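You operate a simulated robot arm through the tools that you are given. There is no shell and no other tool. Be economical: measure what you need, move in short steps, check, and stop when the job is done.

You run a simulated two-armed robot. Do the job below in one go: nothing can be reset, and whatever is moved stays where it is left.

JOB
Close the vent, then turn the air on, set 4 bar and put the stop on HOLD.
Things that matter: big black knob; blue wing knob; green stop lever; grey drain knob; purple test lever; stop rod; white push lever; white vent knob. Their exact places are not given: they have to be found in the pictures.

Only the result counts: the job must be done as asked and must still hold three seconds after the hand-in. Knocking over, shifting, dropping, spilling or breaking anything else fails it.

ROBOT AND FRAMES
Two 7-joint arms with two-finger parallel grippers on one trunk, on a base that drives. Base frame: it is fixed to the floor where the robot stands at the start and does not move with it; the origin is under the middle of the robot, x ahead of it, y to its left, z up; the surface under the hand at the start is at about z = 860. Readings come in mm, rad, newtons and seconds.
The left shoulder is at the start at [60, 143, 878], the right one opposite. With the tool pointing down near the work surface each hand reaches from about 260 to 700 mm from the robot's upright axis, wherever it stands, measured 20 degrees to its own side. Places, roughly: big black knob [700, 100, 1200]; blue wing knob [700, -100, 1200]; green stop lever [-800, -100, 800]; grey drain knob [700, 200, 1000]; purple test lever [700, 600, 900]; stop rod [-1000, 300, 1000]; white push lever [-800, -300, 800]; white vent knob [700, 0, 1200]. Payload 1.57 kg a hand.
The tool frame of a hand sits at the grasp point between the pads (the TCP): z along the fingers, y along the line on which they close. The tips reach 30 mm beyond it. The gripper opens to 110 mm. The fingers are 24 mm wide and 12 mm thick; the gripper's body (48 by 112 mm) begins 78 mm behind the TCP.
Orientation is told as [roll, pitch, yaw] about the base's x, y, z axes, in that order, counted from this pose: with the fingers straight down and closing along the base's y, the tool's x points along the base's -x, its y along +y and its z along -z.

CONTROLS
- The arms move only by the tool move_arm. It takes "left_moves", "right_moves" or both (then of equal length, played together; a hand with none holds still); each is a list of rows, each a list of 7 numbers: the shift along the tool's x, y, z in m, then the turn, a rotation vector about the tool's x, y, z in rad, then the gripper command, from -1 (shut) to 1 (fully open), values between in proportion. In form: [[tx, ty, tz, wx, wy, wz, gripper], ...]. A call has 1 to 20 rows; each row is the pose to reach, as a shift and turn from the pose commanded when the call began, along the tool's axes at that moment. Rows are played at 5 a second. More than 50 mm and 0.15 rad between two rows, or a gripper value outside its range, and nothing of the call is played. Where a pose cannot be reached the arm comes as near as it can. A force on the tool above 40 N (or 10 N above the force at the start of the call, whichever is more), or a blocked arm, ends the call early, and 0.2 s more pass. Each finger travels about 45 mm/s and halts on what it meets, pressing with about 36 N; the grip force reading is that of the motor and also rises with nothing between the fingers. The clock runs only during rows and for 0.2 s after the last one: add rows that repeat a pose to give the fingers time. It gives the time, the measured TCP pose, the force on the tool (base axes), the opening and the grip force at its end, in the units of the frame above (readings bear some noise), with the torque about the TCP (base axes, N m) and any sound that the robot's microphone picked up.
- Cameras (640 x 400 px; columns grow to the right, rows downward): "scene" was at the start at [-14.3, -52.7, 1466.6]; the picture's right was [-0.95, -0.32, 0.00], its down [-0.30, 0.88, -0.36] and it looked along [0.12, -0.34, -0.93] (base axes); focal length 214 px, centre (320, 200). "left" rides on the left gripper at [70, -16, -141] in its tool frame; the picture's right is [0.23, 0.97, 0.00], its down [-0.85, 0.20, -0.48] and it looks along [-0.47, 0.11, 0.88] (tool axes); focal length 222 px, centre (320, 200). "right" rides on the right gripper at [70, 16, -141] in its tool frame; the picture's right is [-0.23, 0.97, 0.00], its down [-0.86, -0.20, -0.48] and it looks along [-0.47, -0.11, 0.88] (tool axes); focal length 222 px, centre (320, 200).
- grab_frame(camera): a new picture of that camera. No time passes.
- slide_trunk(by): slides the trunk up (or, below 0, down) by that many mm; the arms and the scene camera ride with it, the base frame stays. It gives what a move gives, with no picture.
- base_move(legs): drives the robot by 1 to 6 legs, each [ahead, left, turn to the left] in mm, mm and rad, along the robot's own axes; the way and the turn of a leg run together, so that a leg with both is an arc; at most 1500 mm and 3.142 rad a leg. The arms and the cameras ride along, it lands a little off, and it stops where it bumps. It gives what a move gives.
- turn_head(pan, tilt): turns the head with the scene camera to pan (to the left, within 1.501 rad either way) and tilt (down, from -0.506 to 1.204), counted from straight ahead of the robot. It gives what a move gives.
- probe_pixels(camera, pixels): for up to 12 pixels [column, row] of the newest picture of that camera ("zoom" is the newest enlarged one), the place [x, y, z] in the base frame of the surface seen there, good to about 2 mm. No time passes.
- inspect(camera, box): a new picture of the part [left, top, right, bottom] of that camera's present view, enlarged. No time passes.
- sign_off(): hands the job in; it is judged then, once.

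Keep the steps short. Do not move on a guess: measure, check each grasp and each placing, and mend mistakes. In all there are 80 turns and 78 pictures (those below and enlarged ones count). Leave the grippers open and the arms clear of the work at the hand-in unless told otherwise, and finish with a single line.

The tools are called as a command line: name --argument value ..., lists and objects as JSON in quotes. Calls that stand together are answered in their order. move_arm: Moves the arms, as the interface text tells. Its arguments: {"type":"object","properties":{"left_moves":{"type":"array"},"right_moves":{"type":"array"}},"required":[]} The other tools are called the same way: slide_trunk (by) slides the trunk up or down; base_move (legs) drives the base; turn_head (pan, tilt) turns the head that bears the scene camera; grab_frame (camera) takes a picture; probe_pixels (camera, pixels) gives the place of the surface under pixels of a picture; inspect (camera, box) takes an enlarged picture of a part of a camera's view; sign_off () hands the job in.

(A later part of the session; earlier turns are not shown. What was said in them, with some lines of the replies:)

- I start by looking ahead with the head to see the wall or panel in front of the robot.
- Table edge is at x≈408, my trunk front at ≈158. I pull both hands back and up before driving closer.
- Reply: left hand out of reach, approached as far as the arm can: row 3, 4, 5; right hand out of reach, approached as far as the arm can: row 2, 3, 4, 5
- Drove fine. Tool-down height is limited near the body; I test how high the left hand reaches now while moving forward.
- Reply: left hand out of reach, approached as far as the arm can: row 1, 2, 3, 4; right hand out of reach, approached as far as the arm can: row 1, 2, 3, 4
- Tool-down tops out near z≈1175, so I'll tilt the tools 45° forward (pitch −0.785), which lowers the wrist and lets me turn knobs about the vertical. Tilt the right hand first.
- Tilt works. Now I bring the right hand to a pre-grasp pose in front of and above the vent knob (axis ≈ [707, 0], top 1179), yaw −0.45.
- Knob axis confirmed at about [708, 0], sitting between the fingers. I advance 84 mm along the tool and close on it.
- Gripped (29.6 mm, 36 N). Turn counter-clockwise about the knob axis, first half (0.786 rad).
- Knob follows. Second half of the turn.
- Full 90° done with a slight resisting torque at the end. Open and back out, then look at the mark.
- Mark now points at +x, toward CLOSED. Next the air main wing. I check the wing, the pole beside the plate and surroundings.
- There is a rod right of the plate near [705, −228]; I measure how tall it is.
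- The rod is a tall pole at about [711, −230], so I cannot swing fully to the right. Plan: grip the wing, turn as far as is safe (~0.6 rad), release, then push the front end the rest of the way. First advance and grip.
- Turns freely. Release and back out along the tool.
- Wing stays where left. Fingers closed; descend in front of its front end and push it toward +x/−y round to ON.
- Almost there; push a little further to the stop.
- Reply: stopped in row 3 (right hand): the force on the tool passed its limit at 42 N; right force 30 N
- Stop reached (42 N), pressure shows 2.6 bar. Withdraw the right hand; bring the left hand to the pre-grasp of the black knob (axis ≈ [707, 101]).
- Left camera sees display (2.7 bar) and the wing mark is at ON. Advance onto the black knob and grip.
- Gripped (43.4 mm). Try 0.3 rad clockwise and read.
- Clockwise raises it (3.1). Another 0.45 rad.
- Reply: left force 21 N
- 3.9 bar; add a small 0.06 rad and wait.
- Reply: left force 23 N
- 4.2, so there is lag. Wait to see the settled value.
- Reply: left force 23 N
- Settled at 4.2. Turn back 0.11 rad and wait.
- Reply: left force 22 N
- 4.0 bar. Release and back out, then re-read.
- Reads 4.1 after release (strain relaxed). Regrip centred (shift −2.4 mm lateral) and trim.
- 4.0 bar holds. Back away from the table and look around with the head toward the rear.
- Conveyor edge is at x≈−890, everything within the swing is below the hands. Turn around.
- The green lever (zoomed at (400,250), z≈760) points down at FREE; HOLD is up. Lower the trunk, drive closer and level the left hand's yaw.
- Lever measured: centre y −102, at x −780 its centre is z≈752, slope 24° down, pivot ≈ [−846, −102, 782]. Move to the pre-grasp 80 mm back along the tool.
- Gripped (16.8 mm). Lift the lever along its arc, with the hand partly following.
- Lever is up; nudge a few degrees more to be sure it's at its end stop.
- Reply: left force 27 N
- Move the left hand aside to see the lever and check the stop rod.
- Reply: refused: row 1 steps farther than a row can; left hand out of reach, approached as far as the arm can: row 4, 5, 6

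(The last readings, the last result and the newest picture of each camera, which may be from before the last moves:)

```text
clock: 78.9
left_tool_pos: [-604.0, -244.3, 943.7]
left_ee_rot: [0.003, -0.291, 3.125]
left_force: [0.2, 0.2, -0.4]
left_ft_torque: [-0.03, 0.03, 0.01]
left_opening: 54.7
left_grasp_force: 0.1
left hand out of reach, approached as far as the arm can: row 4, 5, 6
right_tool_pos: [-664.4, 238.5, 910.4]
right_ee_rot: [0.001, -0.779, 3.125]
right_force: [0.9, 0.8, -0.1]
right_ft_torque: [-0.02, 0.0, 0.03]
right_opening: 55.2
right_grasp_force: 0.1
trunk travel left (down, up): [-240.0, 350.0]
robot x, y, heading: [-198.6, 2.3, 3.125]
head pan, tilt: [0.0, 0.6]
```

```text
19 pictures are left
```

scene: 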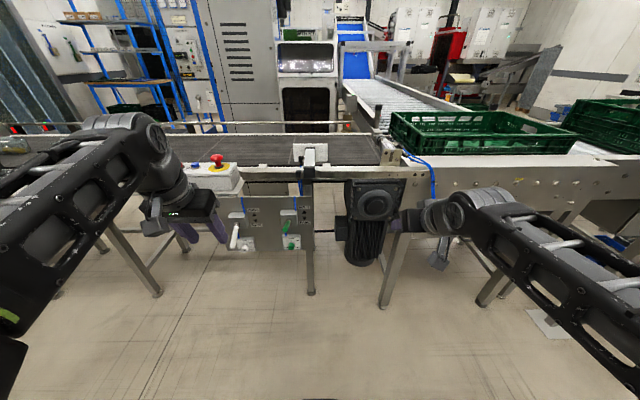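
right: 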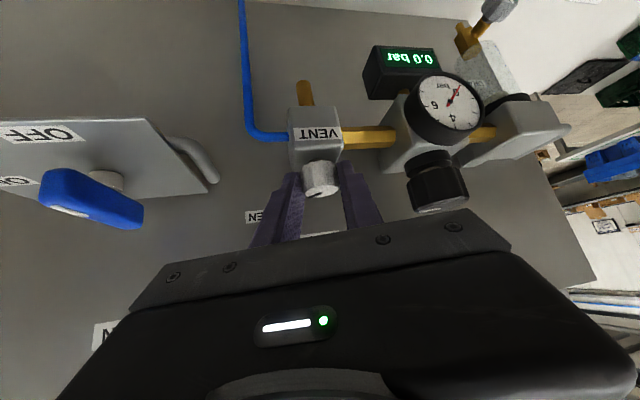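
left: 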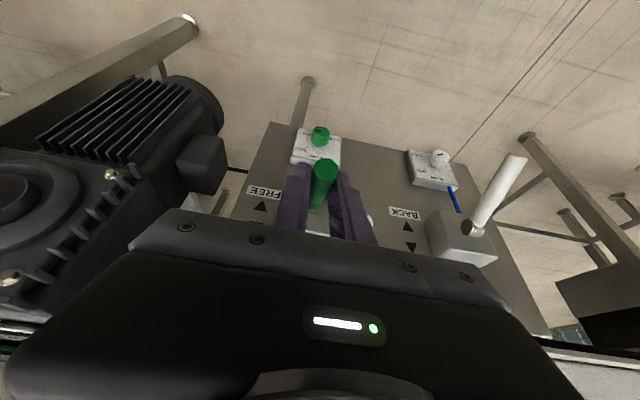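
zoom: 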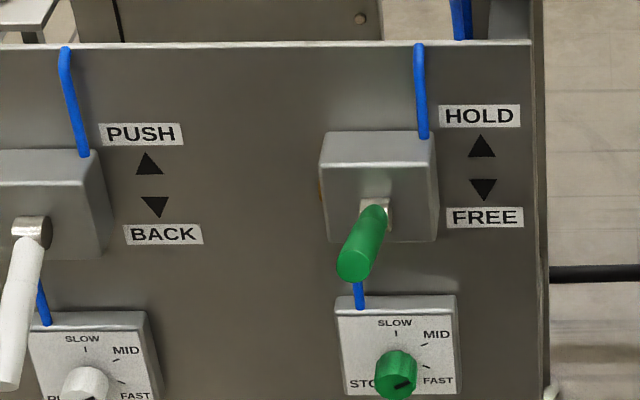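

inspect --camera "scene" --box '[270, 205, 310, 240]'

probe_pixels --camera "zoom" --pixels '[[250, 230], [235, 250], [260, 200], [270, 180], [275, 160], [230, 270], [250, 265]]'

inspect --camera "scene" --box '[360, 120, 410, 160]'

probe_pixels --camera "zoom" --pixels '[[200, 240], [180, 200], [250, 230], [230, 270], [300, 250], [170, 160]]'

```text
11.43 times, centred on (290, 222) of scene
```

zoom: 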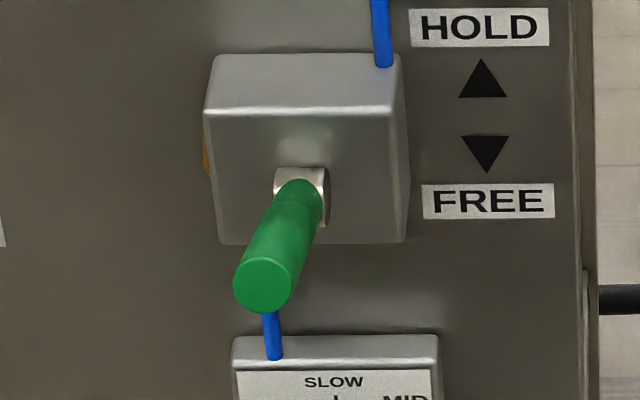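

```text
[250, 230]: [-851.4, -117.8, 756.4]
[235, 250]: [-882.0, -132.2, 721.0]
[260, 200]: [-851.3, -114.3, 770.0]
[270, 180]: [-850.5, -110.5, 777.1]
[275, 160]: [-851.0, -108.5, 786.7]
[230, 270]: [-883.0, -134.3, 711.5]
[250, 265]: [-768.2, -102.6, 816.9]
```

```text
10.00 times, centred on (385, 140) of scene
```

zoom: 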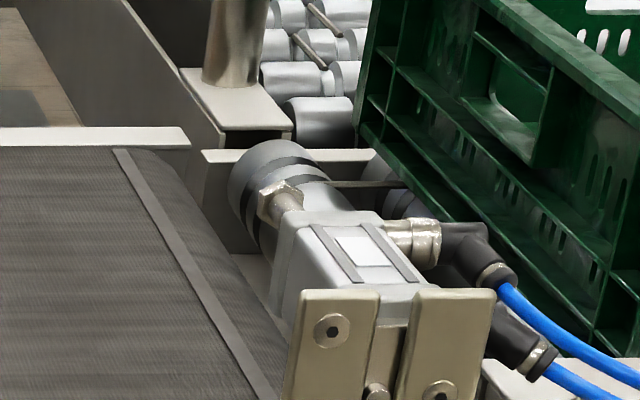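

```text
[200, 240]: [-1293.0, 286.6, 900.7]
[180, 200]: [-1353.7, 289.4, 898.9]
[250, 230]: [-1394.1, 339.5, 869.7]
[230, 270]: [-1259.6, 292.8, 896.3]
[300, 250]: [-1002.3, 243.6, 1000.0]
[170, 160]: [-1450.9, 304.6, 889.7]
```

The lever is at its upper end (end face z≈817, mirrored from 745). To verify the stop rod I return to the earlier viewpoint (back 130 mm, trunk up 350) and compare.

base_move --legs '[[-130, 0, 0]]'

slide_trunk --by 350

inspect --camera "scene" --box '[280, 170, 440, 270]'

probe_pixels --camera "zoom" --pixels '[[345, 125], [350, 110], [340, 100], [345, 80], [360, 60], [330, 80], [360, 130], [350, 40], [380, 100]]'

```text
clock: 80.2
left_tool_pos: [-472.2, -246.8, 943.2]
left_ee_rot: [0.001, -0.291, 3.127]
left_force: [0.0, -0.4, -0.2]
left_ft_torque: [0.0, 0.01, 0.0]
left_opening: 55.0
left_grasp_force: 0.1
right_tool_pos: [-533.1, 235.1, 910.7]
right_ee_rot: [0.0, -0.778, 3.125]
right_force: [0.8, -0.3, 0.8]
right_ft_torque: [-0.02, -0.02, 0.02]
right_opening: 55.1
right_grasp_force: 0.0
trunk travel left (down, up): [-240.0, 350.0]
robot x, y, heading: [-65.5, -1.4, 3.128]
head pan, tilt: [0.0, 0.6]
```

```text
clock: 83.6
left_tool_pos: [-472.9, -245.5, 1292.9]
left_ee_rot: [-0.001, -0.291, 3.125]
left_force: [-0.6, 0.3, -0.7]
left_ft_torque: [0.0, 0.03, 0.0]
left_opening: 55.1
left_grasp_force: 0.0
right_tool_pos: [-533.7, 235.3, 1260.5]
right_ee_rot: [-0.001, -0.777, 3.127]
right_force: [0.5, -0.2, 0.0]
right_ft_torque: [-0.03, -0.04, 0.01]
right_opening: 54.9
right_grasp_force: 0.1
trunk travel left (down, up): [-590.0, 0.0]
robot x, y, heading: [-63.7, -2.6, 3.12]
head pan, tilt: [0.0, 0.6]
```

```text
4.00 times, centred on (360, 220) of scene
```

zoom: 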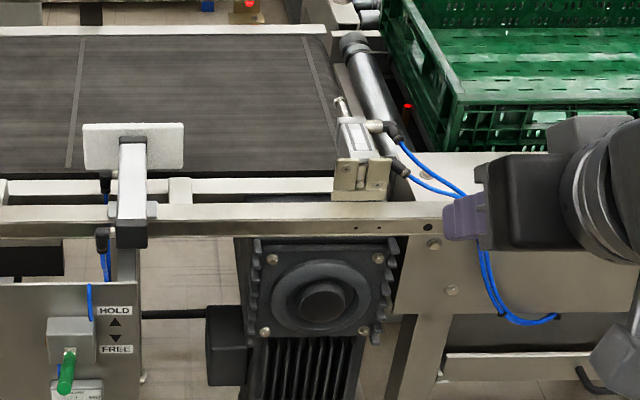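

```text
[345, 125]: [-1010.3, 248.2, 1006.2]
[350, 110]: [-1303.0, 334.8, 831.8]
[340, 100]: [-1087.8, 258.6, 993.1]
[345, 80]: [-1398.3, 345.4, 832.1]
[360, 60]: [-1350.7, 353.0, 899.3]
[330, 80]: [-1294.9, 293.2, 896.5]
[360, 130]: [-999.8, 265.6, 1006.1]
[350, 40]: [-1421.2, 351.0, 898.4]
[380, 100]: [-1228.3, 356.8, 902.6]
```

The rod now protrudes (tip at x≈−1088, zoom (340,100)), which it did not before. Check it again for full travel, then turn to re-read the pressure.

inspect --camera "scene" --box '[345, 180, 395, 220]'

base_move --legs '[[0, 0, -1.75]]'

turn_head --pan -1.4 --tilt 0.4

grab_frame --camera "scene"

```text
10.00 times, centred on (370, 200) of scene
```

zoom: 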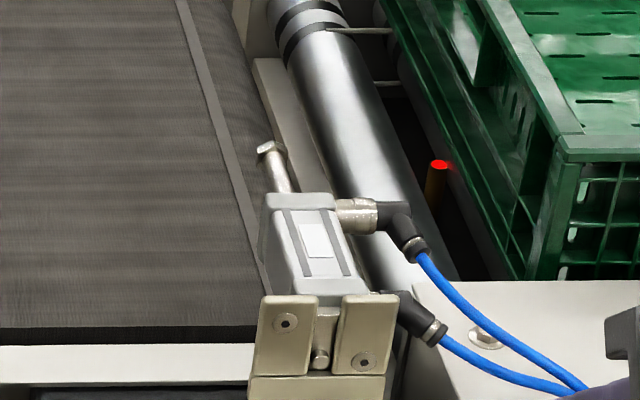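

```text
clock: 88.2
left_tool_pos: [-248.3, 439.1, 1293.5]
left_ee_rot: [-0.001, -0.29, 1.415]
left_force: [-0.1, -0.6, 0.2]
left_ft_torque: [0.04, -0.02, 0.0]
left_opening: 54.9
left_grasp_force: 0.0
right_tool_pos: [236.0, 432.2, 1259.8]
right_ee_rot: [-0.002, -0.775, 1.414]
right_force: [-0.3, 0.3, 0.1]
right_ft_torque: [0.0, -0.02, 0.0]
right_opening: 55.1
right_grasp_force: 0.1
trunk travel left (down, up): [-590.0, 0.0]
robot x, y, heading: [-60.0, -0.6, 1.42]
head pan, tilt: [0.0, 0.6]
```

```text
clock: 89.7
left_tool_pos: [-248.1, 439.8, 1292.7]
left_ee_rot: [0.001, -0.291, 1.413]
left_force: [-0.8, -0.1, 0.3]
left_ft_torque: [0.0, -0.03, 0.0]
left_opening: 55.0
left_grasp_force: 0.1
right_tool_pos: [236.9, 432.8, 1260.7]
right_ee_rot: [-0.001, -0.777, 1.413]
right_force: [-0.1, 0.2, -0.3]
right_ft_torque: [0.02, -0.01, 0.01]
right_opening: 55.0
right_grasp_force: 0.0
trunk travel left (down, up): [-590.0, 0.0]
robot x, y, heading: [-62.3, -2.1, 1.419]
head pan, tilt: [-1.4, 0.4]
```

```text
14 pictures are left
```

scene: 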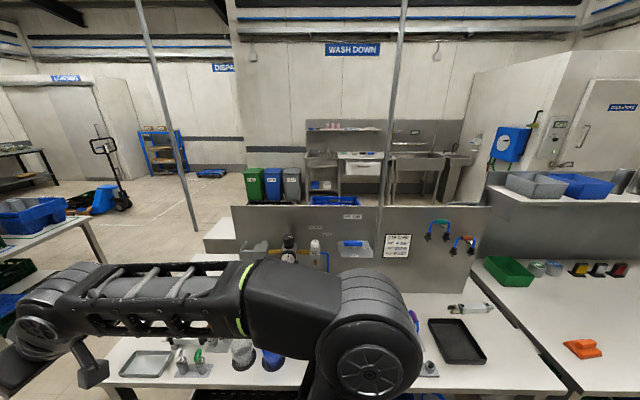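

Arm blocks the display; turn to face the panel.

base_move --legs '[[0, 0, -1.42]]'

turn_head --pan 0 --tilt 0.4

inspect --camera "scene" --box '[230, 190, 430, 310]'

```text
clock: 93.6
left_tool_pos: [345.2, 248.7, 1292.7]
left_ee_rot: [-0.001, -0.293, -0.01]
left_force: [0.6, -0.3, 0.4]
left_ft_torque: [-0.01, 0.01, 0.02]
left_opening: 55.0
left_grasp_force: 0.0
right_tool_pos: [408.9, -232.3, 1261.1]
right_ee_rot: [0.001, -0.777, -0.009]
right_force: [0.0, -0.9, -0.7]
right_ft_torque: [0.04, -0.01, -0.03]
right_opening: 55.0
right_grasp_force: 0.1
trunk travel left (down, up): [-590.0, 0.0]
robot x, y, heading: [-65.3, 1.0, -0.004]
head pan, tilt: [-1.4, 0.4]
```

```text
clock: 95.1
left_tool_pos: [344.0, 247.8, 1292.8]
left_ee_rot: [0.001, -0.291, -0.009]
left_force: [0.0, 0.1, -0.1]
left_ft_torque: [-0.04, 0.03, 0.0]
left_opening: 55.0
left_grasp_force: 0.0
right_tool_pos: [408.6, -233.2, 1259.7]
right_ee_rot: [-0.001, -0.777, -0.008]
right_force: [0.5, -0.6, -0.2]
right_ft_torque: [0.02, 0.01, -0.01]
right_opening: 55.1
right_grasp_force: 0.1
trunk travel left (down, up): [-590.0, 0.0]
robot x, y, heading: [-64.3, 0.1, -0.012]
head pan, tilt: [0.0, 0.4]
```

```text
3.20 times, centred on (330, 250) of scene
```

zoom: 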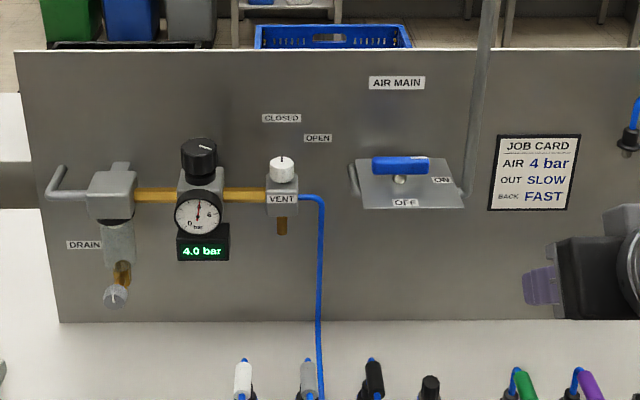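

Display 4.0 bar, vent at CLOSED, main ON, lever at HOLD with the rod out. Open the grippers fully and hand in.

move_arm --left_moves '[[0, 0, 0, 0, 0, 0, 1], [0, 0, 0, 0, 0, 0, 1], [0, 0, 0, 0, 0, 0, 1], [0, 0, 0, 0, 0, 0, 1]]' --right_moves '[[0, 0, 0, 0, 0, 0, 1], [0, 0, 0, 0, 0, 0, 1], [0, 0, 0, 0, 0, 0, 1], [0, 0, 0, 0, 0, 0, 1]]'

sign_off

```text
clock: 96.1
left_tool_pos: [343.6, 249.2, 1293.5]
left_ee_rot: [-0.001, -0.292, -0.009]
left_force: [-0.1, -0.2, -0.1]
left_ft_torque: [-0.01, 0.02, 0.01]
left_opening: 109.9
left_grasp_force: 0.0
right_tool_pos: [408.7, -231.9, 1260.6]
right_ee_rot: [0.0, -0.777, -0.008]
right_force: [0.1, -0.1, 0.1]
right_ft_torque: [0.02, -0.03, 0.02]
right_opening: 109.9
right_grasp_force: 0.0
trunk travel left (down, up): [-590.0, 0.0]
robot x, y, heading: [-62.3, 0.2, -0.006]
head pan, tilt: [0.0, 0.4]
```

```text
The job is handed in.
```

The job is handed in: vent closed, air main on, 4.0 bar on the display, stop lever on HOLD with the stop rod out.
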